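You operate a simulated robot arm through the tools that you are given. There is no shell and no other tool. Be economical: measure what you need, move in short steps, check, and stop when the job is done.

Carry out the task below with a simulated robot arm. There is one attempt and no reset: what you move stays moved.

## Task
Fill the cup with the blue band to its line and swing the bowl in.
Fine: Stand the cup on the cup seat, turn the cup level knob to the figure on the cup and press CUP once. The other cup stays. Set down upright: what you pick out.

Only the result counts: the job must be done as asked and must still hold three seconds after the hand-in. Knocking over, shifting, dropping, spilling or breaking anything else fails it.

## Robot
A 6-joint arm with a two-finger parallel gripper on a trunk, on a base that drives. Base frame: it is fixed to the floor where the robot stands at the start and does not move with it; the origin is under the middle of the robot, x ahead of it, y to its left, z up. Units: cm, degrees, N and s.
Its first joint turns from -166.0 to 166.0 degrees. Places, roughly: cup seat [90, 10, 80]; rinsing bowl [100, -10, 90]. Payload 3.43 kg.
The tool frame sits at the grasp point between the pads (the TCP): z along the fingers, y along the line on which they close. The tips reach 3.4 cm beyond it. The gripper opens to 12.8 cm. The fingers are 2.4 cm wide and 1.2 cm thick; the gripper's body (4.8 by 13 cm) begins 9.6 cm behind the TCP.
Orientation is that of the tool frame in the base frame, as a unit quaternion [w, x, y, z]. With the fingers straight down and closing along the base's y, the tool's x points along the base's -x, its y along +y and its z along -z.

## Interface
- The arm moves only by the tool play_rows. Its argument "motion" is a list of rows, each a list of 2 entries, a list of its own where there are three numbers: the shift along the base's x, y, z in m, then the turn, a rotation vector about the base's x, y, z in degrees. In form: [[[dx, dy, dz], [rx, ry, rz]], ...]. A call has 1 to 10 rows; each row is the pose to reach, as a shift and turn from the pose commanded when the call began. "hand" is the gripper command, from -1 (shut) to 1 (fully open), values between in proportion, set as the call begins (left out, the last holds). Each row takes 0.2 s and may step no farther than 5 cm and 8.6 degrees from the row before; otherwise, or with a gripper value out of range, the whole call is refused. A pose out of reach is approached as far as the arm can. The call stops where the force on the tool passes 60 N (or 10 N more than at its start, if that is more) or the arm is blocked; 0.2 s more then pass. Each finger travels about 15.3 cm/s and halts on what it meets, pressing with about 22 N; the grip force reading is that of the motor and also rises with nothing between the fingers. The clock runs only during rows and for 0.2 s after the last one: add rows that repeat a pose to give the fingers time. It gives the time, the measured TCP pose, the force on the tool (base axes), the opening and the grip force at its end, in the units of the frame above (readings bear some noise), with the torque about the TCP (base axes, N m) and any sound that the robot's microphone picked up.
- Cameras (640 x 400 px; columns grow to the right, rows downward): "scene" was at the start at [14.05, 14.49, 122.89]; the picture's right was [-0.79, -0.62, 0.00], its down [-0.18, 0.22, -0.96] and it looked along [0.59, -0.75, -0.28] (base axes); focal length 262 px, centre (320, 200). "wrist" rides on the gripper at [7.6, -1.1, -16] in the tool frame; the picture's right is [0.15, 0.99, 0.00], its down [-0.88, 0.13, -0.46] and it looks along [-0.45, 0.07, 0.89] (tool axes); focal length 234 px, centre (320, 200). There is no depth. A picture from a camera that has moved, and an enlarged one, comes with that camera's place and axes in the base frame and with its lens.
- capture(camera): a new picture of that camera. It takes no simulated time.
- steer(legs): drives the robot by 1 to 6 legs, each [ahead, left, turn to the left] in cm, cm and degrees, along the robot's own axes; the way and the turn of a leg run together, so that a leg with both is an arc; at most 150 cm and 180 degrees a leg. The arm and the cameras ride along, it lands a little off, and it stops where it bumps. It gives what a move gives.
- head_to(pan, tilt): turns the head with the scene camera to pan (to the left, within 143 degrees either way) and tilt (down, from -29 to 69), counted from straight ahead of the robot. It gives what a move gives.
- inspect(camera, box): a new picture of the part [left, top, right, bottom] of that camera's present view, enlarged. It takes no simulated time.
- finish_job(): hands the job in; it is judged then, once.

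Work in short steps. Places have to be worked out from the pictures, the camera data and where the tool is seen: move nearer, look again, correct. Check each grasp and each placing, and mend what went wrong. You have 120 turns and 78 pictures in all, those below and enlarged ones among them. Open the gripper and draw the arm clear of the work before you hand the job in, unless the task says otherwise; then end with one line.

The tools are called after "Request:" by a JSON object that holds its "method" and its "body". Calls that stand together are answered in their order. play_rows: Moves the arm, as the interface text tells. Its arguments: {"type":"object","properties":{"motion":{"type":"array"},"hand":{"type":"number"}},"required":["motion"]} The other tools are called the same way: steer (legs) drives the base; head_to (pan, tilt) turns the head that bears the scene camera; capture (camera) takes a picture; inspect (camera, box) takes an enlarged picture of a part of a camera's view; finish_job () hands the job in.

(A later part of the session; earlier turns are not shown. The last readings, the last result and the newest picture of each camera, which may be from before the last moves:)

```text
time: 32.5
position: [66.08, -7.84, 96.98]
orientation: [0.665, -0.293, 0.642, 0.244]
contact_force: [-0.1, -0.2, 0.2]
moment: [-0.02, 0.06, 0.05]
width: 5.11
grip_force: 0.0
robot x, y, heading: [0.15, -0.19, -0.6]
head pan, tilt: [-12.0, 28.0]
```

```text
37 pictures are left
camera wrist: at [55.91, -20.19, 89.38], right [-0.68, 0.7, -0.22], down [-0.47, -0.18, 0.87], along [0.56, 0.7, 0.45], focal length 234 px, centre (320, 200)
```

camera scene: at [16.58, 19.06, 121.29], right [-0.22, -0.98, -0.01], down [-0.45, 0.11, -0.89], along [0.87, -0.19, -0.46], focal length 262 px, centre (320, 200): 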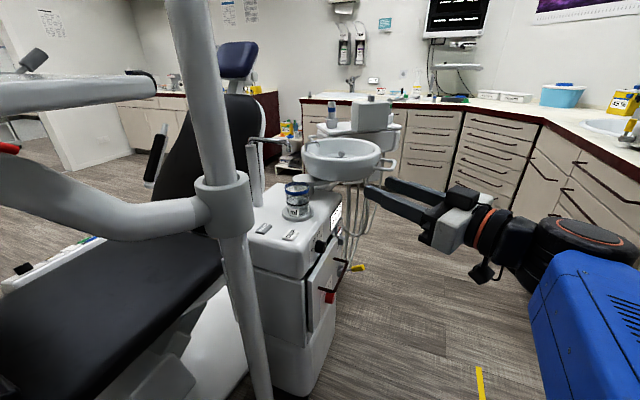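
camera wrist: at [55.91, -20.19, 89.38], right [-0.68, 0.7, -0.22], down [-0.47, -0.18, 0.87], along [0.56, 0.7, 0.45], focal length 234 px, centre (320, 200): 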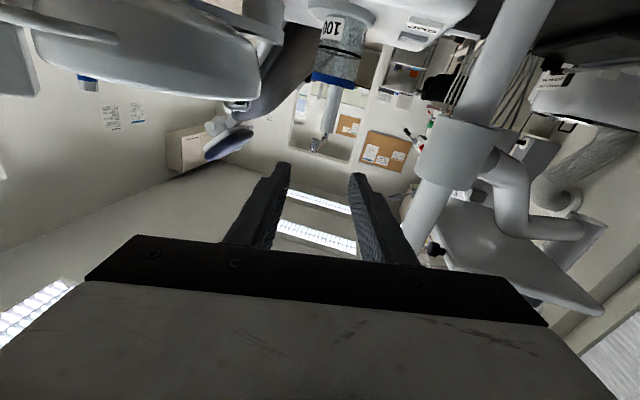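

Free now; tool horizontal at azimuth 45°. I yaw 10° more and lower to the knob's height, staying ~14 cm out.

Request:
{"method": "play_rows", "body": {"motion": [[[0, 0, -0.03], [0, 0, 3.5]], [[0, 0.01, -0.07], [0, 0, 7]], [[0.0, 0.015, -0.11], [0, 0, 10.3]], [[0.0, 0.02, -0.15], [0, 0, 10.3]], [[0.0, 0.02, -0.19], [0, 0, 10.3]], [[0.0, 0.02, -0.215], [0, 0, 10.3]], [[0.0, 0.02, -0.215], [0, 0, 10.3]]]}}

Request:
{"method": "capture", "body": {"camera": "wrist"}}

Request:
{"method": "capture", "body": {"camera": "scene"}}

```text
time: 34.1
position: [69.52, -8.37, 77.98]
orientation: [0.64, -0.35, 0.613, 0.302]
contact_force: [-0.2, 0.1, -0.5]
moment: [0.02, 0.0, 0.04]
width: 5.11
grip_force: 0.1
out of reach, approached as far as the arm can: row 4, 5, 6, 7
robot x, y, heading: [-0.17, 0.45, -0.7]
head pan, tilt: [-12.0, 28.0]
```

```text
36 pictures are left
camera wrist: at [61.8, -22.33, 70.41], right [-0.8, 0.56, -0.22], down [-0.43, -0.26, 0.87], along [0.43, 0.79, 0.45], focal length 234 px, centre (320, 200)
```

wrist: 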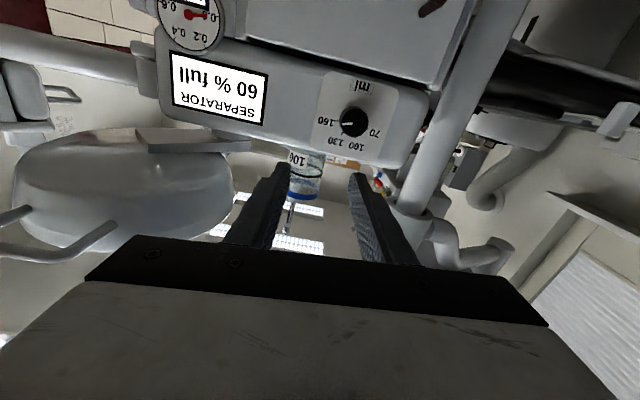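

```text
35 pictures are left
camera scene: at [17.38, 19.77, 121.04], right [-0.22, -0.98, 0.0], down [-0.46, 0.1, -0.88], along [0.86, -0.19, -0.47], focal length 262 px, centre (320, 200)
```

scene: 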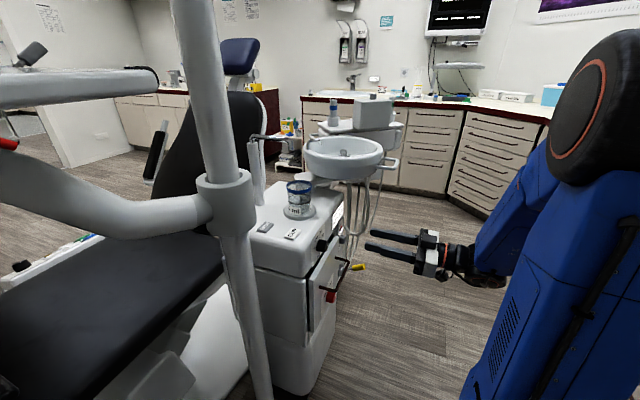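

Out of reach there: the arm is too folded to keep the tool horizontal so close. I drive the robot 15 cm backward (space behind is clear per the earlier picture) to gain room.

Request:
{"method": "steer", "body": {"legs": [[-15, 0, 0]]}}

Request:
{"method": "play_rows", "body": {"motion": [[[0.03, 0.0, 0], [0, 0, 0]], [[0.07, 0.0, 0], [0, 0, 0]], [[0.11, 0.01, -0.01], [0, 0, 0]], [[0.115, 0.02, -0.03], [0, 0, 0]], [[0.115, 0.02, -0.036], [0, 0, 0]], [[0.115, 0.02, -0.036], [0, 0, 0]]]}}

Request:
{"method": "capture", "body": {"camera": "wrist"}}

```text
time: 35.4
position: [59.42, -10.09, 77.93]
orientation: [0.642, -0.344, 0.617, 0.298]
contact_force: [-0.3, 0.2, -0.3]
moment: [0.01, 0.0, -0.01]
width: 5.13
grip_force: 0.0
robot x, y, heading: [-10.26, -1.1, -1.6]
head pan, tilt: [-12.0, 28.0]
stopped in leg 1: the robot was blocked; the commanded pose is now the measured one
```

```text
time: 36.8
position: [71.0, -8.03, 74.49]
orientation: [0.642, -0.345, 0.616, 0.297]
contact_force: [-0.2, -0.1, 0.2]
moment: [0.01, 0.01, 0.03]
width: 5.14
grip_force: 0.1
robot x, y, heading: [-10.03, -0.7, -1.3]
head pan, tilt: [-12.0, 28.0]
```

```text
34 pictures are left
camera wrist: at [63.01, -21.95, 66.9], right [-0.79, 0.57, -0.22], down [-0.43, -0.25, 0.87], along [0.44, 0.78, 0.45], focal length 234 px, centre (320, 200)
```

wrist: 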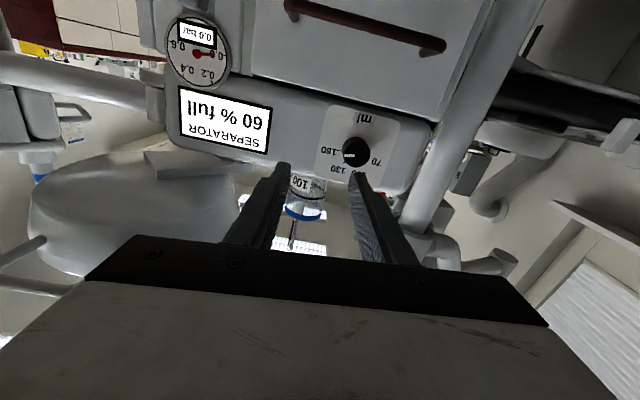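

The base stopped against something ~10 cm back, but the arm now reaches. The knob lies ~4.5 cm to the tool's left; I shift onto its axis and pre-roll +50°.

Request:
{"method": "play_rows", "body": {"motion": [[[-0.018, 0.013, -0.003], [4.88, 6.75, 0]], [[-0.036, 0.026, -0.006], [9.77, 13.5, 0]], [[-0.036, 0.026, -0.006], [14.65, 20.25, 0]], [[-0.036, 0.026, -0.006], [19.5, 27, 0]], [[-0.036, 0.026, -0.006], [24.4, 33.75, 0]], [[-0.036, 0.026, -0.006], [29.3, 40.5, 0]], [[-0.036, 0.026, -0.006], [29.3, 40.5, 0]]]}}

Request:
{"method": "capture", "body": {"camera": "wrist"}}

Request:
{"method": "capture", "body": {"camera": "scene"}}

```text
time: 38.4
position: [67.27, -5.39, 73.79]
orientation: [0.456, -0.052, 0.705, 0.541]
contact_force: [0.4, 0.1, -0.1]
moment: [0.02, -0.01, -0.01]
width: 5.12
grip_force: 0.0
robot x, y, heading: [-9.77, -0.44, -1.6]
head pan, tilt: [-12.0, 28.0]
```

```text
33 pictures are left
camera wrist: at [54.24, -15.55, 67.59], right [-0.64, 0.47, 0.61], down [0.17, -0.69, 0.71], along [0.75, 0.56, 0.36], focal length 234 px, centre (320, 200)
```

wrist: 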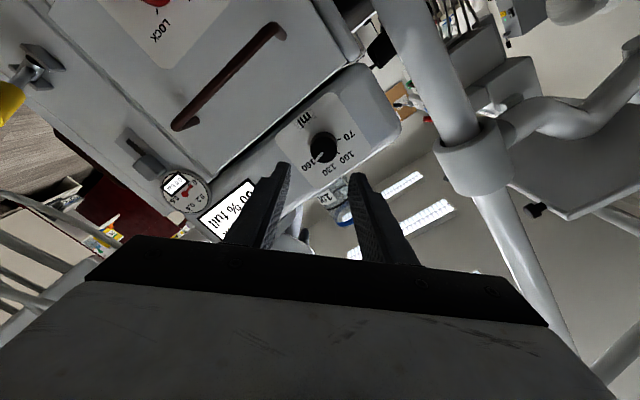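

```text
32 pictures are left
camera scene: at [7.63, 18.85, 121.04], right [-0.23, -0.97, 0.0], down [-0.46, 0.11, -0.88], along [0.86, -0.2, -0.47], focal length 262 px, centre (320, 200)
```

scene: 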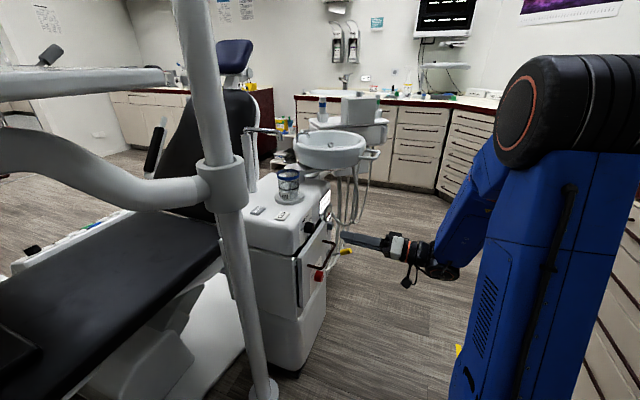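

Knob front centre triangulated at (75.1,5.4,73.65); the tool axis is aligned within ~1 mm. I zoom to check knob size and pointer before advancing.

Request:
{"method": "inspect", "body": {"camera": "wrist", "box": [270, 90, 380, 190]}}

```text
4.00 times, centred on (325, 140) of wrist
camera zoom: at [54.24, -15.55, 67.59], right [-0.64, 0.47, 0.61], down [0.17, -0.69, 0.71], along [0.75, 0.56, 0.36], focal length 937 px, centre (300, 440)
```

zoom: 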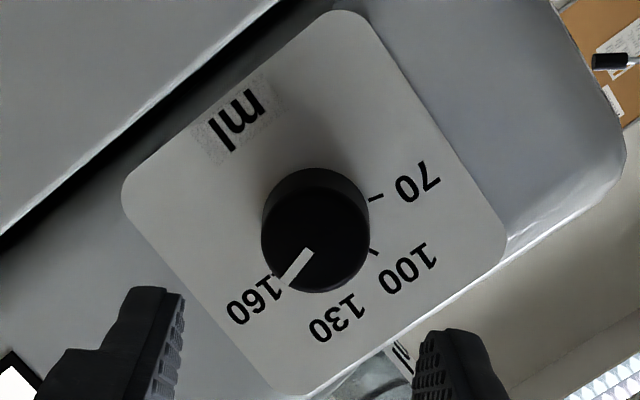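

Pointer reads +75° = 160; the knob is ~3.4 cm wide and ~2 cm deep. I advance 10.2 cm along the axis first.

Request:
{"method": "play_rows", "body": {"motion": [[[0.0235, 0.0324, -0.001], [0, 0, 0]], [[0.0439, 0.0607, -0.0015], [0, 0, 0]], [[0.0539, 0.0745, -0.0015], [0, 0, 0]], [[0.0598, 0.0825, -0.0015], [0, 0, 0]], [[0.0598, 0.0825, -0.0015], [0, 0, 0]]]}}

Request:
{"method": "inspect", "body": {"camera": "wrist", "box": [220, 60, 420, 240]}}

```text
time: 39.6
position: [73.36, 2.89, 73.64]
orientation: [0.456, -0.052, 0.705, 0.541]
contact_force: [0.7, 0.4, -0.4]
moment: [-0.03, -0.02, 0.01]
width: 5.12
grip_force: 0.2
robot x, y, heading: [-10.03, -0.54, -1.5]
head pan, tilt: [-12.0, 28.0]
```

```text
2.22 times, centred on (320, 150) of wrist
camera zoom: at [60.25, -7.27, 67.38], right [-0.64, 0.47, 0.6], down [0.17, -0.69, 0.71], along [0.75, 0.56, 0.36], focal length 520 px, centre (320, 311)
```

zoom: 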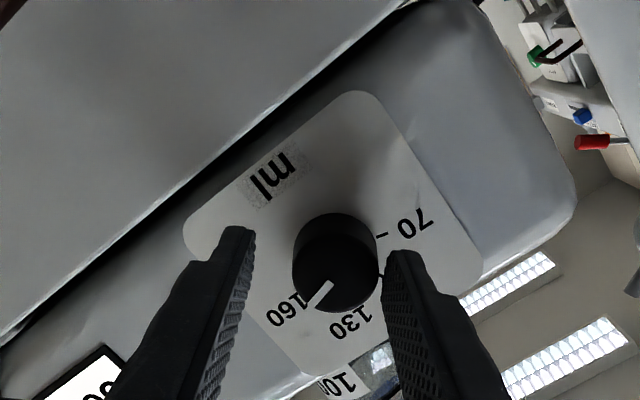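

The knob is ~0.5 cm to the image right of the finger centre. I correct by (−0.3,+0.2,+0.3) and advance 1.3 cm.

Request:
{"method": "play_rows", "body": {"motion": [[[-0.003, 0.002, 0.003], [0, 0, 0]], [[0.0, 0.006, 0.003], [0, 0, 0]], [[0.003, 0.01, 0.003], [0, 0, 0]], [[0.0046, 0.0125, 0.003], [0, 0, 0]], [[0.0046, 0.0125, 0.003], [0, 0, 0]]]}}

Request:
{"method": "inspect", "body": {"camera": "wrist", "box": [220, 60, 420, 240]}}

```text
time: 40.8
position: [73.77, 4.07, 73.89]
orientation: [0.456, -0.052, 0.705, 0.541]
contact_force: [-0.3, 0.9, 0.4]
moment: [0.03, 0.0, 0.0]
width: 5.11
grip_force: 0.1
robot x, y, heading: [-10.12, -0.96, -1.4]
head pan, tilt: [-12.0, 28.0]
```

```text
2.22 times, centred on (320, 150) of wrist
camera zoom: at [60.71, -6.08, 67.72], right [-0.64, 0.47, 0.6], down [0.17, -0.69, 0.71], along [0.75, 0.56, 0.36], focal length 520 px, centre (320, 311)
```

zoom: 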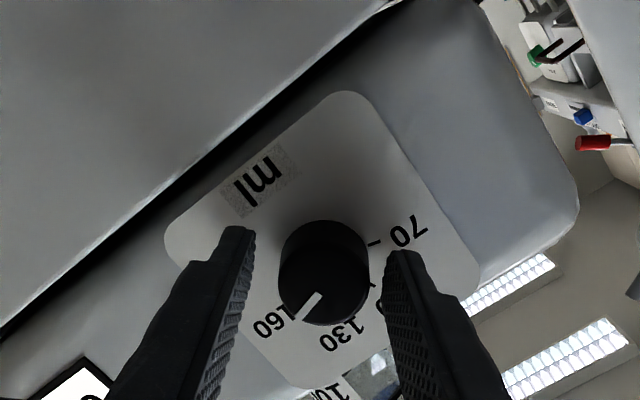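

Centred on the knob with ~1.3 cm overlap. I advance 0.3 cm more and close.

Request:
{"method": "play_rows", "body": {"motion": [[[0.0018, 0.0024, 0], [0, 0, 0]], [[0.0018, 0.0024, 0], [0, 0, 0]]]}}

Request:
{"method": "play_rows", "body": {"motion": [[[0, 0, 0], [0, 0, 0]], [[0, 0, 0], [0, 0, 0]], [[0, 0, 0], [0, 0, 0]]], "hand": -1}}

```text
time: 41.4
position: [73.95, 4.3, 73.95]
orientation: [0.456, -0.052, 0.705, 0.541]
contact_force: [0.3, -0.7, 0.1]
moment: [0.01, -0.01, -0.03]
width: 5.11
grip_force: 0.0
robot x, y, heading: [-10.26, -0.69, -1.3]
head pan, tilt: [-12.0, 28.0]
```

```text
time: 42.2
position: [73.79, 4.38, 74.02]
orientation: [0.457, -0.054, 0.704, 0.541]
contact_force: [-18.9, 12.0, 17.5]
moment: [0.51, -0.52, 0.98]
width: 3.54
grip_force: 45.3
robot x, y, heading: [-10.1, -0.59, -1.4]
head pan, tilt: [-12.0, 28.0]
```

Gripped (3.5 cm) but with a 28 N side load: the tool should shift ~2 mm along (−.64,.47,.6) to centre itself.

Request:
{"method": "play_rows", "body": {"motion": [[[-0.001, 0.0007, 0.0009], [0, 0, 0]], [[-0.001, 0.0007, 0.0009], [0, 0, 0]]]}}

```text
time: 42.8
position: [73.83, 4.32, 74.15]
orientation: [0.456, -0.052, 0.705, 0.54]
contact_force: [-1.7, 19.6, 15.0]
moment: [0.19, -0.24, 0.66]
width: 3.52
grip_force: 45.2
robot x, y, heading: [-9.99, -0.94, -1.3]
head pan, tilt: [-12.0, 28.0]
```

Side load shrinks; one more small correction.

Request:
{"method": "play_rows", "body": {"motion": [[[0, 0.0009, 0.0008], [0, 0, 0]], [[0, 0.0009, 0.0008], [0, 0, 0]]]}}

```text
time: 43.4
position: [73.78, 4.36, 73.98]
orientation: [0.457, -0.052, 0.705, 0.54]
contact_force: [-4.7, 6.9, 7.6]
moment: [0.12, -0.26, 0.19]
width: 3.51
grip_force: 45.0
robot x, y, heading: [-9.68, -0.79, -1.7]
head pan, tilt: [-12.0, 28.0]
```

Load is small now. I turn −50° about the tool axis in the first half.

Request:
{"method": "play_rows", "body": {"motion": [[[0, 0, 0], [-2.94, -4.05, 0]], [[0, 0, 0], [-5.88, -8.09, 0]], [[0, 0, 0], [-8.82, -12.14, 0]], [[0, 0, 0], [-11.76, -16.18, 0]], [[0, 0, 0], [-14.7, -20.2, 0]], [[0, 0, 0], [-17.64, -24.3, 0]], [[0, 0, 0], [-20.6, -28.3, 0]], [[0, 0, 0], [-23.5, -32.4, 0]], [[0, 0, 0], [-26.5, -36.4, 0]], [[0, 0, 0], [-29.4, -40.45, 0]]]}}

Request:
{"method": "inspect", "body": {"camera": "wrist", "box": [220, 60, 420, 240]}}

```text
time: 45.6
position: [74.05, 4.29, 73.95]
orientation: [0.642, -0.345, 0.617, 0.296]
contact_force: [35.1, -31.7, -15.5]
moment: [-0.23, 0.29, -1.64]
width: 3.55
grip_force: 45.1
robot x, y, heading: [-9.7, -0.82, -1.4]
head pan, tilt: [-12.0, 28.0]
```

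```text
2.22 times, centred on (320, 150) of wrist
camera zoom: at [65.99, -9.57, 66.45], right [-0.79, 0.57, -0.22], down [-0.43, -0.25, 0.87], along [0.44, 0.78, 0.44], focal length 520 px, centre (320, 311)
```

zoom: 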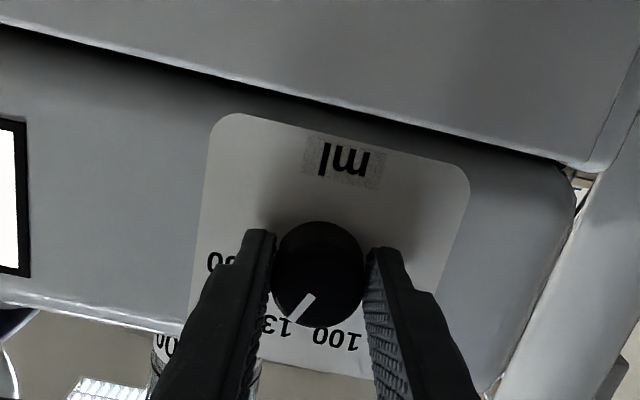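

The knob follows (pointer now near 130). I relieve the 50 N side load, then continue.

Request:
{"method": "play_rows", "body": {"motion": [[[0.001, -0.001, -0.0004], [0, 0, 0]], [[0.002, -0.0018, -0.0008], [0, 0, 0]], [[0.002, -0.0018, -0.0008], [0, 0, 0]]]}}

```text
time: 46.4
position: [73.99, 4.24, 73.94]
orientation: [0.642, -0.345, 0.617, 0.298]
contact_force: [11.2, -17.0, -6.4]
moment: [0.3, -0.15, -0.48]
width: 3.53
grip_force: 44.9
robot x, y, heading: [-9.97, -0.29, -1.2]
head pan, tilt: [-12.0, 28.0]
```

Load is down to ~21 N. I turn a further −46°, drifting slightly to follow.

Request:
{"method": "play_rows", "body": {"motion": [[[0.0003, -0.0005, -0.0002], [-2.7, -3.72, 0]], [[0.0006, -0.001, -0.0004], [-5.4, -7.44, 0]], [[0.0006, -0.001, -0.0004], [-8.1, -11.2, 0]], [[0.0006, -0.001, -0.0004], [-10.8, -14.9, 0]], [[0.0006, -0.001, -0.0004], [-13.5, -18.6, 0]], [[0.0006, -0.001, -0.0004], [-16.2, -22.3, 0]], [[0.0006, -0.001, -0.0004], [-18.9, -26.05, 0]], [[0.0006, -0.001, -0.0004], [-21.6, -29.8, 0]], [[0.0006, -0.001, -0.0004], [-24.3, -33.5, 0]], [[0.0006, -0.001, -0.0004], [-27, -37.2, 0]]]}}

Request:
{"method": "inspect", "body": {"camera": "wrist", "box": [220, 60, 420, 240]}}

```text
time: 47.4
position: [73.92, 4.26, 74.6]
orientation: [0.668, -0.434, 0.567, 0.211]
contact_force: [3.2, 5.9, -3.6]
moment: [0.12, -0.06, 0.23]
width: 3.48
grip_force: 44.9
out of reach, approached as far as the arm can: row 4
robot x, y, heading: [-9.72, -0.58, -1.3]
head pan, tilt: [-12.0, 28.0]
stopped in row 4: the force on the tool passed its limit at 81 N (the readings are from after the stop); the commanded pose is now the measured one
```

```text
2.22 times, centred on (320, 150) of wrist
camera zoom: at [67.7, -10.89, 68.09], right [-0.73, 0.5, -0.47], down [-0.6, -0.12, 0.79], along [0.34, 0.86, 0.38], focal length 520 px, centre (320, 311)
```

zoom: 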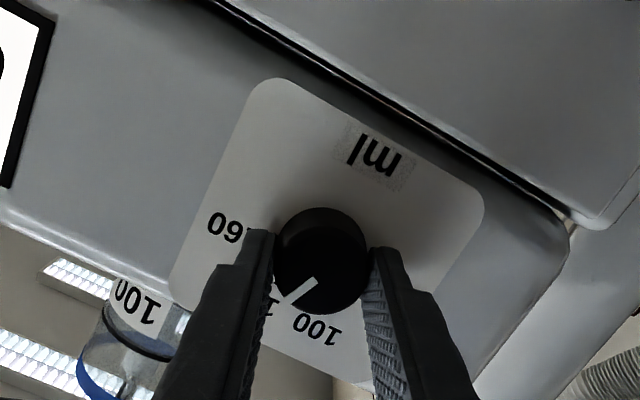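

A wrist limit stopped it after ~67° total; the knob is partway between 130 and 100. I open, back off 2.5 cm, and roll the hand back to regrip.

Request:
{"method": "play_rows", "body": {"motion": [[[0, 0, 0], [0, 0, 0]], [[0, 0, 0], [0, 0, 0]], [[-0.006, -0.008, 0], [0, 0, 0]], [[-0.015, -0.02, -0.003], [0, 0, 0]], [[-0.015, -0.02, -0.006], [0, 0, 0]]], "hand": -0.2}}

Request:
{"method": "play_rows", "body": {"motion": [[[0, 0, 0], [4.85, 6.57, -0.19]], [[0, 0, 0], [9.7, 13.15, -0.38]], [[0, 0, 0], [14.55, 19.7, -0.56]], [[0, 0, 0], [19.4, 26.3, -0.75]], [[0, 0, 0], [24.25, 32.9, -0.94]], [[0, 0, 0], [29.1, 39.45, -1.1]], [[0, 0, 0], [33.95, 46, -1.3]], [[0, 0, 0], [38.8, 52.6, -1.5]], [[0, 0, 0], [38.8, 52.6, -1.5]]]}}

Request:
{"method": "inspect", "body": {"camera": "wrist", "box": [240, 80, 400, 200]}}

```text
time: 48.5
position: [72.5, 2.26, 74.08]
orientation: [0.666, -0.433, 0.569, 0.212]
contact_force: [0.2, -0.2, 0.5]
moment: [-0.02, 0.01, 0.01]
width: 5.11
grip_force: 0.1
robot x, y, heading: [-10.08, -0.63, -1.5]
head pan, tilt: [-12.0, 28.0]
```

```text
time: 50.5
position: [72.5, 2.24, 74.04]
orientation: [0.456, -0.052, 0.706, 0.539]
contact_force: [1.4, 0.0, -0.4]
moment: [0.01, -0.03, 0.02]
width: 5.12
grip_force: 0.1
robot x, y, heading: [-10.3, -0.75, -1.3]
head pan, tilt: [-12.0, 28.0]
```

```text
3.33 times, centred on (320, 140) of wrist
camera zoom: at [59.35, -7.84, 67.87], right [-0.64, 0.47, 0.6], down [0.17, -0.68, 0.71], along [0.75, 0.56, 0.36], focal length 781 px, centre (320, 400)
```

zoom: 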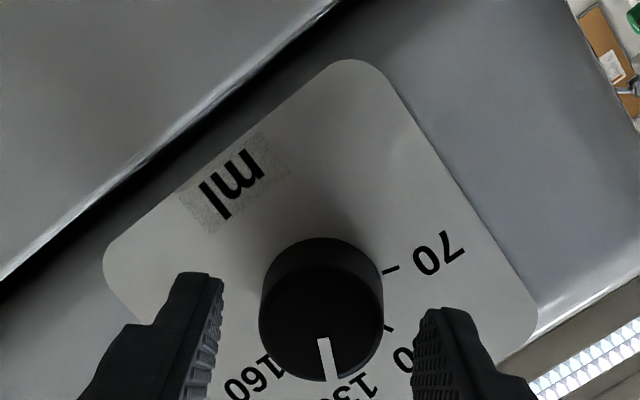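

Pointer is now at ≈ +29° (so ~46° turned), ~54° remain. I roll a further +15° for range, go back in onto the knob and close.

Request:
{"method": "play_rows", "body": {"motion": [[[0, 0, 0], [4.4, 6.05, 0]], [[0, 0, 0], [8.8, 12.1, 0]], [[0.005, 0.007, 0], [8.8, 12.1, 0]], [[0.01, 0.0145, 0], [8.8, 12.1, 0]], [[0.0137, 0.0205, 0], [8.8, 12.1, 0]], [[0.0137, 0.0205, 0], [8.8, 12.1, 0]]]}}

Request:
{"method": "play_rows", "body": {"motion": [[[0, 0, 0], [0, 0, 0]], [[0, 0, 0], [0, 0, 0]], [[0, 0, 0], [0, 0, 0]]], "hand": -1}}

```text
time: 52.0
position: [73.94, 4.22, 74.02]
orientation: [0.383, 0.04, 0.707, 0.594]
contact_force: [0.9, -1.8, -0.7]
moment: [-0.01, -0.03, -0.02]
width: 5.13
grip_force: 0.0
robot x, y, heading: [-10.16, -0.62, -1.4]
head pan, tilt: [-12.0, 28.0]
```

```text
time: 52.8
position: [73.89, 4.25, 74.07]
orientation: [0.383, 0.038, 0.706, 0.594]
contact_force: [-8.5, 4.7, 12.9]
moment: [0.34, -0.31, 0.58]
width: 3.47
grip_force: 44.7
robot x, y, heading: [-9.86, -0.7, -1.3]
head pan, tilt: [-12.0, 28.0]
```

Good grip, small side load. I turn −50° and check the pointer.

Request:
{"method": "play_rows", "body": {"motion": [[[0, 0, 0.0004], [-2.94, -4.05, 0]], [[0, 0, 0.0004], [-5.88, -8.09, 0]], [[0, 0, 0], [-8.82, -12.14, 0]], [[0, 0, 0], [-11.76, -16.18, 0]], [[0.0004, -0.0004, 0], [-14.7, -20.2, 0]], [[0.0008, -0.0006, -0.0003], [-17.64, -24.3, 0]], [[0.001, -0.0008, -0.0004], [-20.6, -28.3, 0]], [[0.0013, -0.001, -0.0005], [-23.5, -32.4, 0]], [[0.0015, -0.0012, -0.0006], [-26.5, -36.4, 0]], [[0.0015, -0.0012, -0.0006], [-29.4, -40.45, 0]]]}}

Request:
{"method": "inspect", "body": {"camera": "wrist", "box": [240, 80, 400, 200]}}

```text
time: 55.0
position: [73.91, 4.29, 73.99]
orientation: [0.598, -0.262, 0.657, 0.376]
contact_force: [-29.0, 0.2, -7.6]
moment: [0.39, -0.33, 0.65]
width: 3.49
grip_force: 45.0
robot x, y, heading: [-10.27, -0.56, -1.6]
head pan, tilt: [-12.0, 28.0]
```

```text
3.33 times, centred on (320, 140) of wrist
camera zoom: at [64.33, -8.47, 66.31], right [-0.81, 0.59, 0.03], down [-0.24, -0.39, 0.89], along [0.54, 0.71, 0.45], focal length 781 px, centre (320, 400)
```

zoom: 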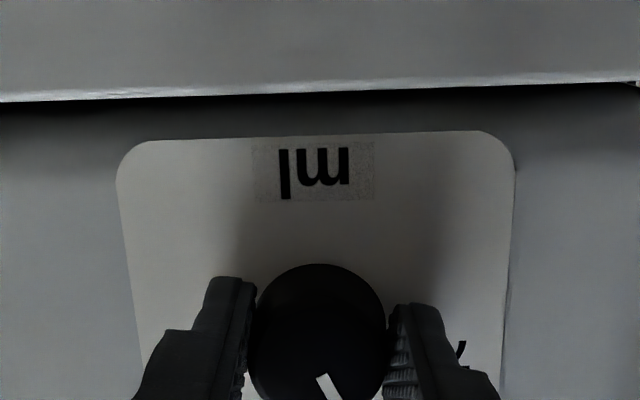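

Pointer ≈ −27°, i.e. at 100. I relieve the load, open, back off and verify.

Request:
{"method": "play_rows", "body": {"motion": [[[-0.0012, 0, -0.0003], [0, 0, 0]], [[-0.0015, 0, -0.0003], [0, 0, 0]]]}}

Request:
{"method": "play_rows", "body": {"motion": [[[0, 0, 0], [0, 0, 0]], [[0, 0, 0], [0, 0, 0]], [[-0.01, -0.014, 0], [0, 0, 0]], [[-0.025, -0.035, 0], [0, 0, 0]], [[-0.04, -0.055, 0], [0, 0, 0]], [[-0.04, -0.055, 0], [0, 0, 0]]], "hand": -0.2}}

Request:
{"method": "inspect", "body": {"camera": "wrist", "box": [260, 100, 380, 190]}}

```text
time: 55.5
position: [73.81, 4.26, 74.0]
orientation: [0.599, -0.262, 0.657, 0.376]
contact_force: [-6.0, 5.1, -6.1]
moment: [-1.17, 0.77, 0.59]
width: 3.49
grip_force: 45.2
robot x, y, heading: [-9.89, -0.57, -1.1]
head pan, tilt: [-12.0, 28.0]
```

```text
time: 57.0
position: [69.87, -1.14, 73.93]
orientation: [0.599, -0.261, 0.657, 0.376]
contact_force: [0.2, -0.2, 0.2]
moment: [0.03, 0.03, 0.01]
width: 5.12
grip_force: 0.1
robot x, y, heading: [-10.46, -0.78, -1.5]
head pan, tilt: [-12.0, 28.0]
```

```text
4.44 times, centred on (320, 145) of wrist
camera zoom: at [60.25, -13.86, 66.22], right [-0.81, 0.59, 0.03], down [-0.24, -0.39, 0.89], along [0.54, 0.71, 0.46], focal length 1041 px, centre (320, 444)
```

zoom: 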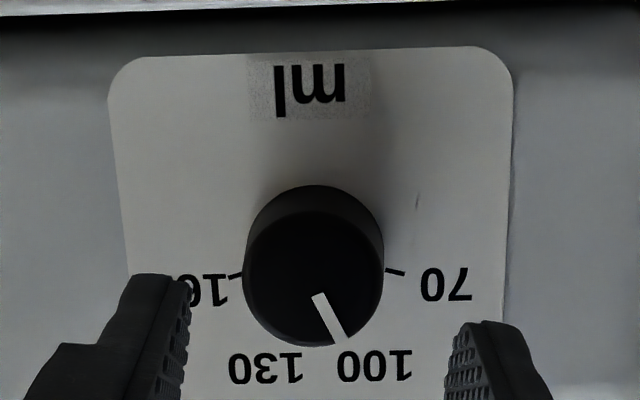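

Pointer is at/near 100. I zoom closer for a precise angle.

Request:
{"method": "inspect", "body": {"camera": "wrist", "box": [298, 135, 348, 185]}}

```text
8.00 times, centred on (323, 160) of wrist
camera zoom: at [60.25, -13.86, 66.22], right [-0.81, 0.59, 0.03], down [-0.24, -0.39, 0.89], along [0.54, 0.71, 0.46], focal length 1873 px, centre (296, 520)
```

zoom: 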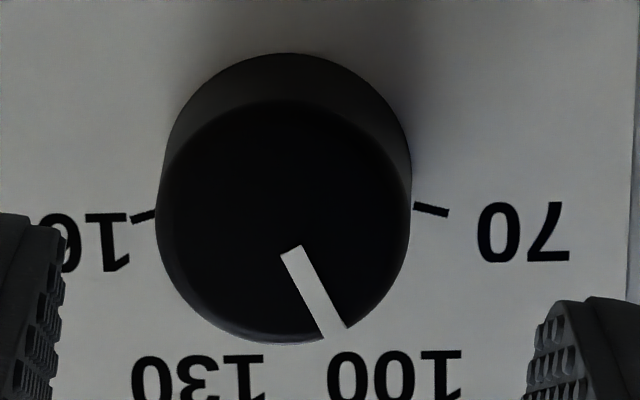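

Pointer is at −24°, i.e. exactly 100. Now I back away from the knob and raise the arm clear before reorienting the tool to point down.

Request:
{"method": "play_rows", "body": {"motion": [[[-0.02, -0.03, 0], [0, 0, 0]], [[-0.035, -0.05, 0.03], [0, 0, 0]], [[-0.035, -0.05, 0.075], [0, 0, 0]], [[-0.035, -0.05, 0.12], [0, 0, 0]], [[-0.035, -0.05, 0.165], [0, 0, 0]], [[-0.035, -0.05, 0.21], [0, 0, 0]], [[-0.035, -0.05, 0.255], [0, 0, 0]], [[-0.035, -0.05, 0.3], [0, 0, 0]], [[-0.035, -0.05, 0.32], [0, 0, 0]]], "hand": -1}}

Request:
{"method": "play_rows", "body": {"motion": [[[0, 0, 0], [-4.09, 6.51, -2.84]], [[0, 0, 0], [-8.18, 13.0, -5.67]], [[0, 0, 0], [-12.3, 19.5, -8.5]], [[0, 0, 0], [-16.4, 26.0, -11.35]], [[0, 0, 0], [-20.5, 32.6, -14.2]], [[0, 0, 0], [-24.5, 39.1, -17.0]], [[0, 0, 0], [-24.5, 39.1, -17.0]]]}}

```text
time: 59.0
position: [66.33, -6.3, 106.06]
orientation: [0.598, -0.262, 0.657, 0.377]
contact_force: [-0.1, -0.3, -0.2]
moment: [-0.01, -0.03, -0.01]
width: 0.01
grip_force: 22.4
robot x, y, heading: [-9.67, -0.6, -1.2]
head pan, tilt: [-12.0, 28.0]
```

```text
time: 60.5
position: [66.32, -6.32, 105.96]
orientation: [0.327, -0.143, 0.911, 0.206]
contact_force: [-0.3, 0.3, -0.6]
moment: [0.0, 0.0, -0.03]
width: 0.0
grip_force: 21.8
robot x, y, heading: [-9.99, -0.2, -1.2]
head pan, tilt: [-12.0, 28.0]
```

Halfway; I finish the rotation to straight down.

Request:
{"method": "play_rows", "body": {"motion": [[[0, 0, 0.0], [-4.06, 6.45, -2.82]], [[0, 0, 0], [-8.1, 12.9, -5.63]], [[0, 0.0, 0], [-12.2, 19.35, -8.45]], [[0, 0.0, 0], [-16.2, 25.8, -11.3]], [[0, 0, 0], [-20.3, 32.25, -14.1]], [[0, 0, 0], [-24.35, 38.7, -16.9]], [[0, 0, 0], [-24.35, 38.7, -16.9]]]}}

Request:
{"method": "capture", "body": {"camera": "wrist"}}

Request:
{"method": "capture", "body": {"camera": "scene"}}

```text
time: 62.1
position: [66.23, -6.38, 105.92]
orientation: [-0.001, 0.0, 1.0, 0.0]
contact_force: [-0.1, 0.4, -0.3]
moment: [0.02, 0.0, 0.02]
width: 0.01
grip_force: 22.1
robot x, y, heading: [-9.7, -0.54, -1.3]
head pan, tilt: [-12.0, 28.0]
```

```text
22 pictures are left
camera wrist: at [58.77, -7.37, 121.9], right [-0.15, 0.99, 0.0], down [0.88, 0.13, 0.45], along [0.45, 0.07, -0.89], focal length 234 px, centre (320, 200)
```

wrist: 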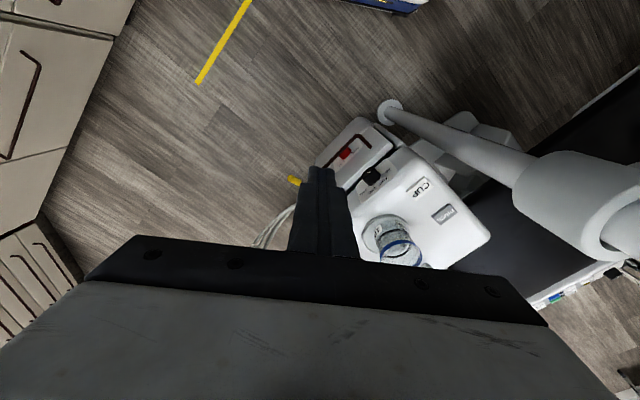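

```text
21 pictures are left
camera scene: at [7.63, 18.88, 121.04], right [-0.23, -0.97, 0.0], down [-0.46, 0.11, -0.88], along [0.86, -0.2, -0.47], focal length 262 px, centre (320, 200)
```

scene: 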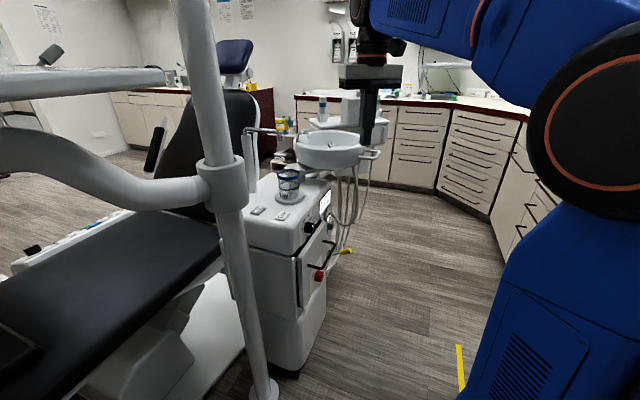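

CUP button ≈ (73.8,14.3,81). I move above it with closed fingers, yawing −32° so the gripper body stays clear of the pole.

Request:
{"method": "play_rows", "body": {"motion": [[[0.012, 0.035, 0], [0, 0, -6.4]], [[0.026, 0.07, 0], [0, 0, -12.8]], [[0.04, 0.105, 0], [0, 0, -19.2]], [[0.054, 0.14, -0.01], [0, 0, -25.6]], [[0.068, 0.175, -0.04], [0, 0, -32]], [[0.076, 0.204, -0.08], [0, 0, -32]], [[0.076, 0.204, -0.12], [0, 0, -32]], [[0.076, 0.204, -0.15], [0, 0, -32]], [[0.076, 0.204, -0.15], [0, 0, -32]]]}}

Request:
{"method": "capture", "body": {"camera": "wrist"}}

Request:
{"method": "inspect", "body": {"camera": "scene", "box": [220, 120, 360, 260]}}

```text
time: 64.2
position: [74.06, 14.28, 90.93]
orientation: [0.0, 0.276, 0.961, 0.001]
contact_force: [1.2, 0.6, -0.4]
moment: [0.0, 0.0, 0.0]
width: 0.02
grip_force: 21.9
robot x, y, heading: [-10.3, -0.92, -1.4]
head pan, tilt: [-12.0, 28.0]
```

```text
20 pictures are left
camera wrist: at [67.07, 17.37, 106.92], right [0.4, 0.92, 0.0], down [0.82, -0.36, 0.45], along [0.42, -0.18, -0.89], focal length 234 px, centre (320, 200)
```

wrist: 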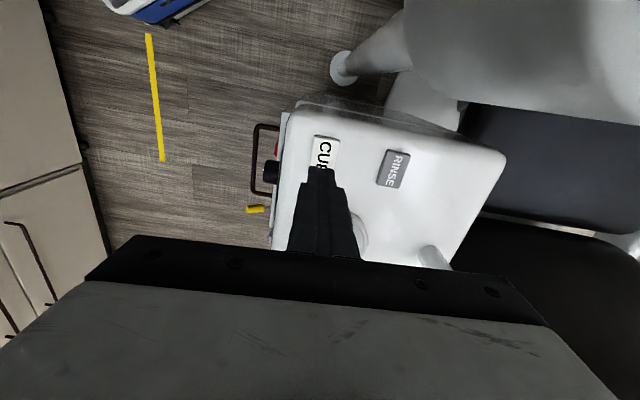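

```text
2.86 times, centred on (290, 190) of scene
camera zoom: at [7.64, 18.89, 121.04], right [-0.23, -0.97, 0.0], down [-0.46, 0.11, -0.88], along [0.86, -0.2, -0.47], focal length 747 px, centre (406, 229)
```

zoom: 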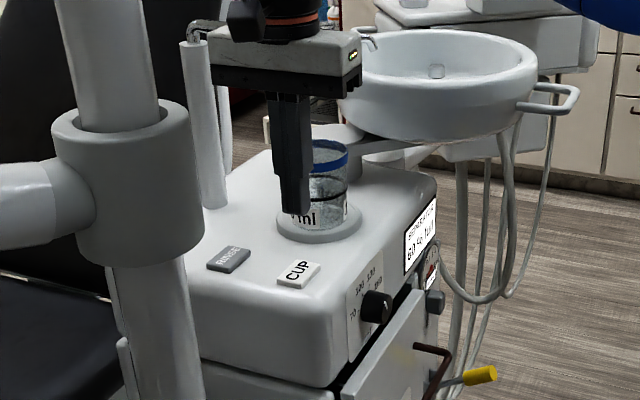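

Tip is above the button. I shift slightly and lower to just above it.

Request:
{"method": "play_rows", "body": {"motion": [[[0.002, 0.004, -0.03], [0, 0, 0]], [[0.002, 0.004, -0.055], [0, 0, 0]], [[0.002, 0.004, -0.055], [0, 0, 0]]]}}

Request:
{"method": "inspect", "body": {"camera": "scene", "box": [240, 170, 320, 230]}}

```text
time: 65.0
position: [74.3, 14.44, 85.27]
orientation: [-0.001, 0.276, 0.961, 0.001]
contact_force: [-0.6, 0.0, -0.3]
moment: [-0.01, 0.0, -0.01]
width: 0.0
grip_force: 22.3
robot x, y, heading: [-9.74, -0.38, -1.7]
head pan, tilt: [-12.0, 28.0]
```

```text
6.67 times, centred on (280, 200) of scene
camera zoom: at [7.63, 18.88, 121.04], right [-0.23, -0.97, 0.0], down [-0.46, 0.11, -0.88], along [0.86, -0.2, -0.47], focal length 1744 px, centre (587, 200)
```

zoom: 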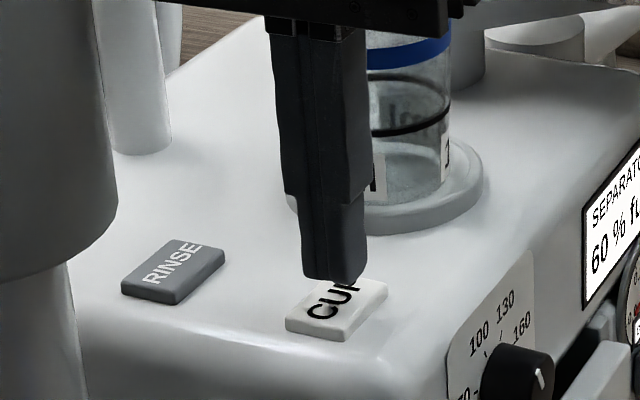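

Aligned on the CUP button. I lower in 2 mm rows up to 1.2 cm.

Request:
{"method": "play_rows", "body": {"motion": [[[-0.003, 0, -0.002], [0, 0, 0]], [[-0.003, 0, -0.004], [0, 0, 0]], [[-0.003, 0, -0.006], [0, 0, 0]], [[-0.003, 0, -0.008], [0, 0, 0]], [[-0.003, 0, -0.01], [0, 0, 0]]]}}

```text
time: 66.2
position: [73.86, 14.46, 84.39]
orientation: [-0.001, 0.275, 0.961, 0.002]
contact_force: [-0.2, -0.2, -0.1]
moment: [0.0, -0.01, -0.01]
width: 0.0
grip_force: 22.2
robot x, y, heading: [-10.07, -0.42, -1.5]
head pan, tilt: [-12.0, 28.0]
```

No contact yet; I keep lowering in small rows.

Request:
{"method": "play_rows", "body": {"motion": [[[0, 0, -0.0015], [0, 0, 0]], [[0, 0, -0.003], [0, 0, 0]], [[0, 0, -0.0045], [0, 0, 0]], [[0, 0, -0.006], [0, 0, 0]]]}}

```text
time: 67.2
position: [73.68, 14.43, 83.86]
orientation: [0.0, 0.276, 0.961, 0.001]
contact_force: [-0.4, 0.7, 2.1]
moment: [0.02, 0.03, 0.03]
width: 0.0
grip_force: 22.0
robot x, y, heading: [-10.07, -0.6, -1.6]
head pan, tilt: [-12.0, 28.0]
heard: click
```

Click heard. I lift off straight up and check the cup filling.

Request:
{"method": "play_rows", "body": {"motion": [[[0, 0, 0.01], [0, 0, 0]], [[0, 0, 0.03], [0, 0, 0]], [[0, 0, 0.07], [0, 0, 0]], [[-0.005, -0.01, 0.11], [0, 0, 0]], [[-0.02, -0.04, 0.15], [0, 0, 0]], [[-0.03, -0.08, 0.19], [0, 0, 0]], [[-0.04, -0.12, 0.21], [0, 0, 0]], [[-0.04, -0.16, 0.22], [0, 0, 0]], [[-0.04, -0.16, 0.22], [0, 0, 0]], [[-0.04, -0.16, 0.22], [0, 0, 0]]]}}

Request:
{"method": "inspect", "body": {"camera": "scene", "box": [230, 120, 390, 240]}}

```text
refused: row 5 steps farther than a row can; nothing moved
```

```text
3.33 times, centred on (310, 180) of scene
camera zoom: at [7.62, 18.88, 121.04], right [-0.23, -0.97, 0.0], down [-0.46, 0.11, -0.88], along [0.86, -0.2, -0.47], focal length 872 px, centre (353, 267)
```

zoom: 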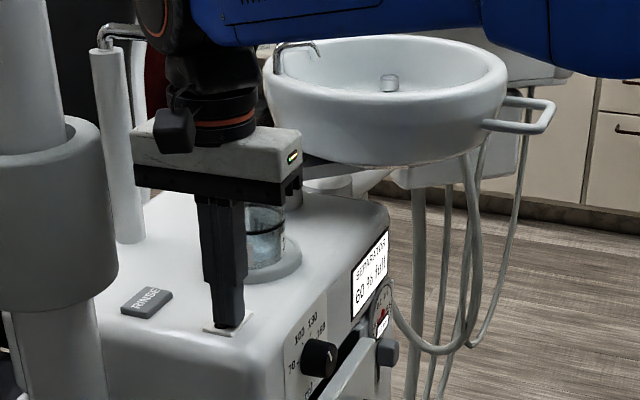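

One row was too long; I retry the lift with shorter steps.

Request:
{"method": "play_rows", "body": {"motion": [[[0, 0, 0.01], [0, 0, 0]], [[0, 0, 0.04], [0, 0, 0]], [[0, 0, 0.08], [0, 0, 0]], [[-0.005, -0.02, 0.12], [0, 0, 0]], [[-0.015, -0.04, 0.16], [0, 0, 0]], [[-0.02, -0.07, 0.19], [0, 0, 0]], [[-0.03, -0.11, 0.21], [0, 0, 0]], [[-0.04, -0.15, 0.22], [0, 0, 0]], [[-0.04, -0.18, 0.22], [0, 0, 0]], [[-0.04, -0.18, 0.22], [0, 0, 0]]]}}

Request:
{"method": "inspect", "body": {"camera": "scene", "box": [230, 100, 410, 240]}}

```text
time: 69.3
position: [69.8, -3.43, 105.58]
orientation: [0.0, 0.276, 0.961, 0.0]
contact_force: [0.2, 0.3, 0.5]
moment: [-0.01, -0.01, 0.01]
width: 0.01
grip_force: 22.0
robot x, y, heading: [-10.0, -0.41, -1.5]
head pan, tilt: [-12.0, 28.0]
```

```text
2.86 times, centred on (320, 170) of scene
camera zoom: at [7.62, 18.86, 121.04], right [-0.23, -0.97, 0.0], down [-0.46, 0.11, -0.88], along [0.86, -0.2, -0.47], focal length 747 px, centre (320, 286)
```

zoom: 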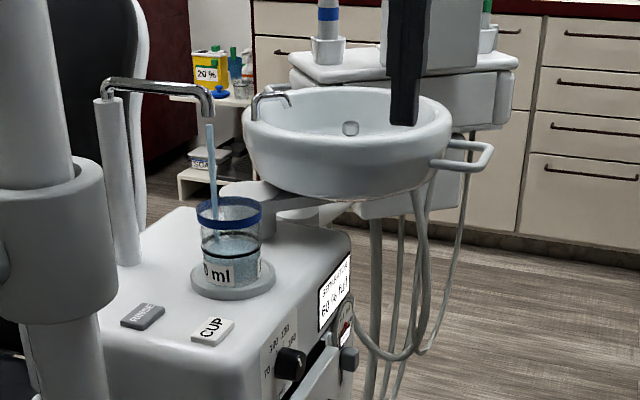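

Water is running into the cup. While it fills, I inspect the bowl's pivot and handle closely.

Request:
{"method": "inspect", "body": {"camera": "scene", "box": [270, 120, 390, 200]}}

Request:
{"method": "capture", "body": {"camera": "wrist"}}

```text
5.00 times, centred on (330, 160) of scene
camera zoom: at [7.62, 18.86, 121.04], right [-0.23, -0.97, 0.0], down [-0.46, 0.11, -0.88], along [0.86, -0.2, -0.47], focal length 1308 px, centre (270, 400)
```

zoom: 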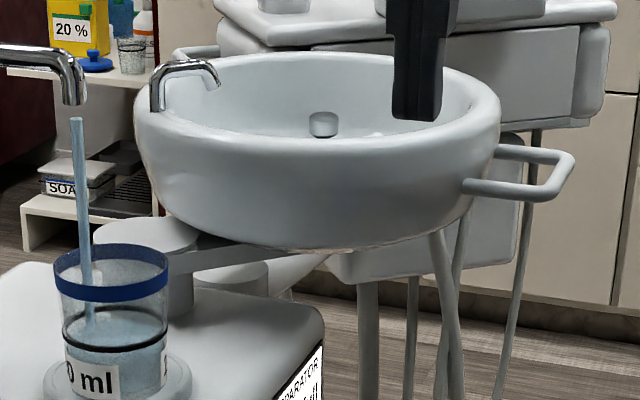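

```text
14 pictures are left
camera wrist: at [62.75, -0.38, 121.53], right [0.4, 0.92, 0.0], down [0.82, -0.36, 0.45], along [0.42, -0.18, -0.89], focal length 234 px, centre (320, 200)
```

wrist: 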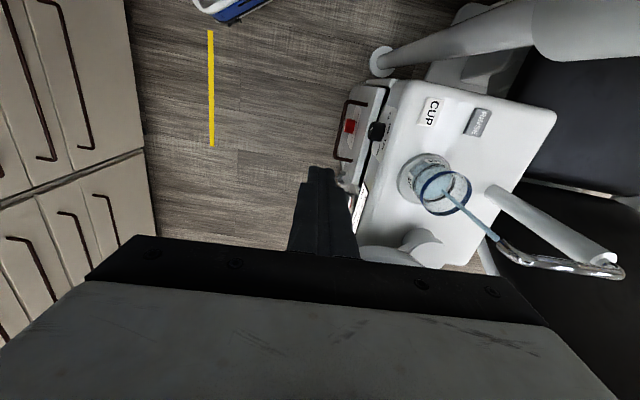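

Filling continues. The bowl (centre ≈ (98.5,−6), rim z 95) pivots about ≈ (96,7); "in" toward the patient means swinging it counter-clockwise (pushing its near side away), since the cup and spout block the other way. I move the arm aside and drive forward for reach.

Request:
{"method": "play_rows", "body": {"motion": [[[-0.02, -0.04, 0], [0, 0, 6.4]], [[-0.04, -0.08, 0.01], [0, 0, 12.8]], [[-0.06, -0.12, 0.02], [0, 0, 19.2]], [[-0.08, -0.16, 0.02], [0, 0, 25.6]], [[-0.08, -0.19, 0.02], [0, 0, 32]], [[-0.08, -0.19, 0.02], [0, 0, 32]]]}}

Request:
{"method": "steer", "body": {"legs": [[35, -4, 0]]}}

Request:
{"method": "head_to", "body": {"pan": -8, "tilt": 28}}

Request:
{"method": "capture", "body": {"camera": "scene"}}

```text
time: 70.8
position: [62.01, -22.74, 107.7]
orientation: [0.0, -0.001, 1.0, 0.001]
contact_force: [-0.1, -0.6, -0.2]
moment: [0.01, 0.01, -0.01]
width: 0.0
grip_force: 22.2
robot x, y, heading: [-10.34, -0.57, -1.6]
head pan, tilt: [-12.0, 28.0]
```

```text
time: 73.2
position: [97.17, -28.17, 107.48]
orientation: [-0.002, 0.003, 1.0, 0.001]
contact_force: [-0.5, -0.6, -0.4]
moment: [0.0, 0.0, -0.01]
width: 0.01
grip_force: 21.9
robot x, y, heading: [25.07, -5.5, -1.6]
head pan, tilt: [-12.0, 28.0]
stopped in leg 1: the robot was blocked; the commanded pose is now the measured one
```

```text
time: 73.9
position: [97.23, -28.2, 107.65]
orientation: [-0.002, 0.002, 1.0, 0.001]
contact_force: [-0.5, -0.6, 0.2]
moment: [0.0, 0.0, -0.01]
width: 0.0
grip_force: 22.3
robot x, y, heading: [25.47, -5.42, -1.3]
head pan, tilt: [-8.0, 28.0]
```

```text
13 pictures are left
camera scene: at [43.3, 14.36, 121.04], right [-0.17, -0.99, 0.0], down [-0.46, 0.08, -0.88], along [0.87, -0.15, -0.47], focal length 262 px, centre (320, 200)
```

scene: 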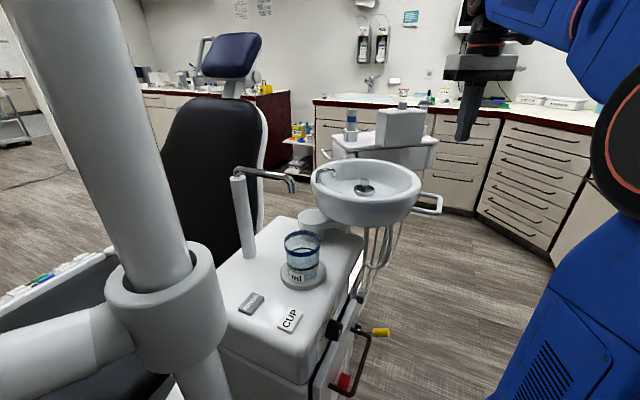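

Fill has stopped. Bowl centre is confirmed at ≈ (98.2,−6.1), pivot ≈ (97,7). I bring the closed fingers down beside the bowl's near wall at about (82,−9).

Request:
{"method": "play_rows", "body": {"motion": [[[-0.035, 0.035, 0], [0, 0, 0]], [[-0.07, 0.07, 0], [0, 0, 0]], [[-0.105, 0.105, 0], [0, 0, 0]], [[-0.135, 0.14, 0], [0, 0, 0]], [[-0.155, 0.175, 0], [0, 0, 0]], [[-0.155, 0.195, -0.03], [0, 0, 0]], [[-0.155, 0.195, -0.07], [0, 0, 0]], [[-0.155, 0.195, -0.11], [0, 0, 0]], [[-0.155, 0.195, -0.14], [0, 0, 0]], [[-0.155, 0.195, -0.14], [0, 0, 0]]]}}

Request:
{"method": "inspect", "body": {"camera": "scene", "box": [220, 120, 460, 320]}}

```text
time: 76.1
position: [81.81, -8.61, 93.64]
orientation: [0.001, 0.003, 1.0, 0.001]
contact_force: [-0.4, 0.5, -0.1]
moment: [-0.02, 0.0, 0.0]
width: 0.0
grip_force: 22.2
robot x, y, heading: [25.24, -5.53, -1.6]
head pan, tilt: [-8.0, 28.0]
```

```text
2.00 times, centred on (340, 220) of scene
camera zoom: at [43.3, 14.36, 121.04], right [-0.17, -0.99, 0.0], down [-0.46, 0.08, -0.88], along [0.87, -0.15, -0.47], focal length 523 px, centre (280, 160)
```

zoom: 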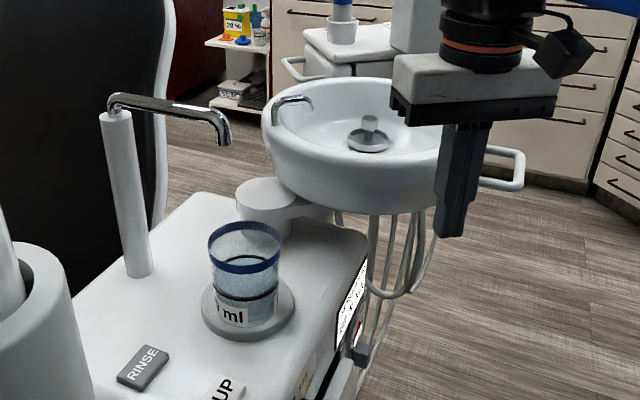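

The cup is filled to its line. I begin pushing the bowl along its arc (first ~15°).

Request:
{"method": "play_rows", "body": {"motion": [[[0.012, 0.006, 0], [0, 0, 0]], [[0.023, 0.012, 0], [0, 0, 0]], [[0.037, 0.002, 0], [0, 0, 0]], [[0.051, -0.007, 0], [0, 0, 0]], [[0.065, -0.016, 0], [0, 0, 0]], [[0.065, -0.016, 0], [0, 0, 0]]]}}

Request:
{"method": "inspect", "body": {"camera": "scene", "box": [220, 120, 460, 320]}}

```text
time: 77.5
position: [88.19, -10.29, 93.65]
orientation: [-0.001, 0.002, 1.0, 0.001]
contact_force: [-2.5, 1.5, -1.4]
moment: [-0.02, 0.01, 0.02]
width: 0.0
grip_force: 22.0
robot x, y, heading: [25.33, -5.39, -1.5]
head pan, tilt: [-8.0, 28.0]
```

```text
2.00 times, centred on (340, 220) of scene
camera zoom: at [43.29, 14.37, 121.04], right [-0.17, -0.99, 0.0], down [-0.46, 0.08, -0.88], along [0.87, -0.15, -0.47], focal length 523 px, centre (280, 160)
```

zoom: 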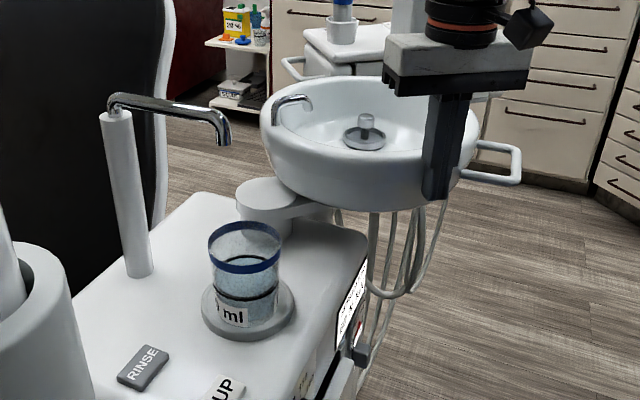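

Contact made, the bowl follows with ~3 N. I continue along the arc.

Request:
{"method": "play_rows", "body": {"motion": [[[0.024, -0.009, 0], [0, 0, 0]], [[0.048, -0.016, 0], [0, 0, 0]], [[0.073, -0.019, 0], [0, 0, 0]], [[0.098, -0.02, 0], [0, 0, 0]], [[0.123, -0.016, 0], [0, 0, 0]], [[0.148, -0.011, 0], [0, 0, 0]], [[0.148, -0.011, 0], [0, 0, 0]]]}}

Request:
{"method": "capture", "body": {"camera": "scene"}}

```text
time: 79.1
position: [103.14, -11.33, 93.56]
orientation: [0.0, 0.002, 1.0, 0.0]
contact_force: [0.5, 0.1, 0.0]
moment: [-0.02, 0.0, -0.04]
width: 0.03
grip_force: 22.4
robot x, y, heading: [25.28, -5.71, -1.6]
head pan, tilt: [-8.0, 28.0]
```

```text
10 pictures are left
camera scene: at [43.3, 14.38, 121.04], right [-0.17, -0.99, 0.0], down [-0.46, 0.08, -0.88], along [0.87, -0.15, -0.47], focal length 262 px, centre (320, 200)
```

scene: 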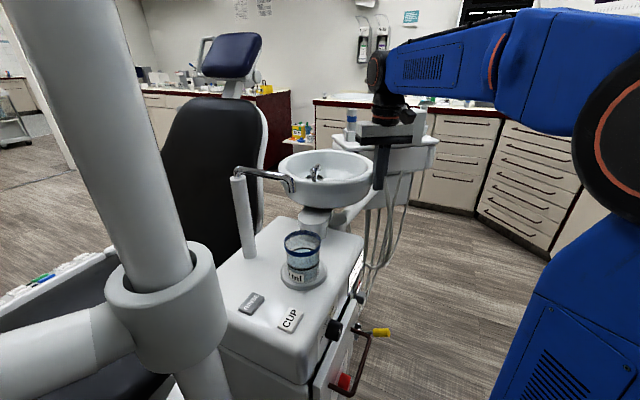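

The bowl has swung ~55°. I continue more slowly along the arc, watching for the stop.

Request:
{"method": "play_rows", "body": {"motion": [[[0.01, 0.006, 0], [0, 0, 0]], [[0.02, 0.014, 0], [0, 0, 0]], [[0.03, 0.021, 0], [0, 0, 0]], [[0.043, 0.031, 0], [0, 0, 0]], [[0.056, 0.042, 0], [0, 0, 0]], [[0.056, 0.042, 0], [0, 0, 0]]]}}

Request:
{"method": "inspect", "body": {"camera": "scene", "box": [200, 120, 440, 320]}}

```text
time: 79.5
position: [103.53, -11.19, 93.62]
orientation: [-0.007, 0.002, 1.0, -0.001]
contact_force: [-17.3, -10.1, 8.2]
moment: [0.27, -0.39, 0.13]
width: 0.0
grip_force: 22.3
robot x, y, heading: [25.53, -5.58, -1.8]
head pan, tilt: [-8.0, 28.0]
stopped in row 2: the force on the tool passed its limit at 83 N (the readings are from after the stop); the commanded pose is now the measured one
```

```text
2.00 times, centred on (320, 220) of scene
camera zoom: at [43.16, 14.29, 121.06], right [-0.17, -0.99, 0.0], down [-0.46, 0.08, -0.88], along [0.87, -0.15, -0.47], focal length 523 px, centre (320, 160)
```

zoom: 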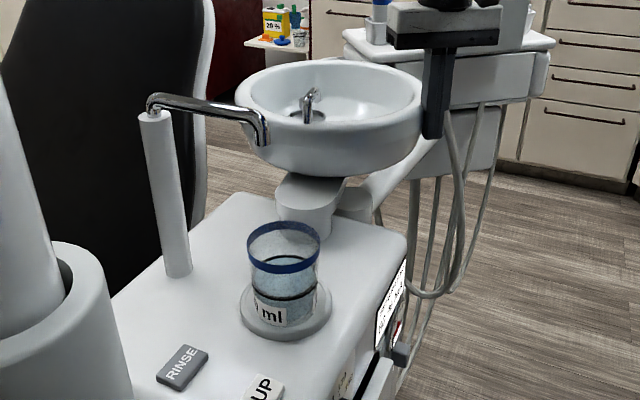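

An 83 N spike after only ~1 cm: probably the swing's stop, but I verify by backing off and pushing gently along the tangent.

Request:
{"method": "play_rows", "body": {"motion": [[[-0.008, -0.015, 0], [0, 0, 0]], [[-0.008, -0.015, 0], [0, 0, 0]], [[-0.006, -0.01, 0], [0, 0, 0]], [[-0.004, -0.005, 0], [0, 0, 0]], [[-0.002, 0, 0], [0, 0, 0]], [[-0.001, 0.002, 0], [0, 0, 0]], [[0, 0.004, 0], [0, 0, 0]]]}}

```text
time: 81.1
position: [103.44, -11.07, 93.73]
orientation: [-0.008, 0.004, 1.0, -0.002]
contact_force: [-33.9, -42.9, -10.1]
moment: [0.42, -0.33, -0.04]
width: 0.0
grip_force: 22.2
robot x, y, heading: [25.61, -6.05, -1.7]
head pan, tilt: [-8.0, 28.0]
```

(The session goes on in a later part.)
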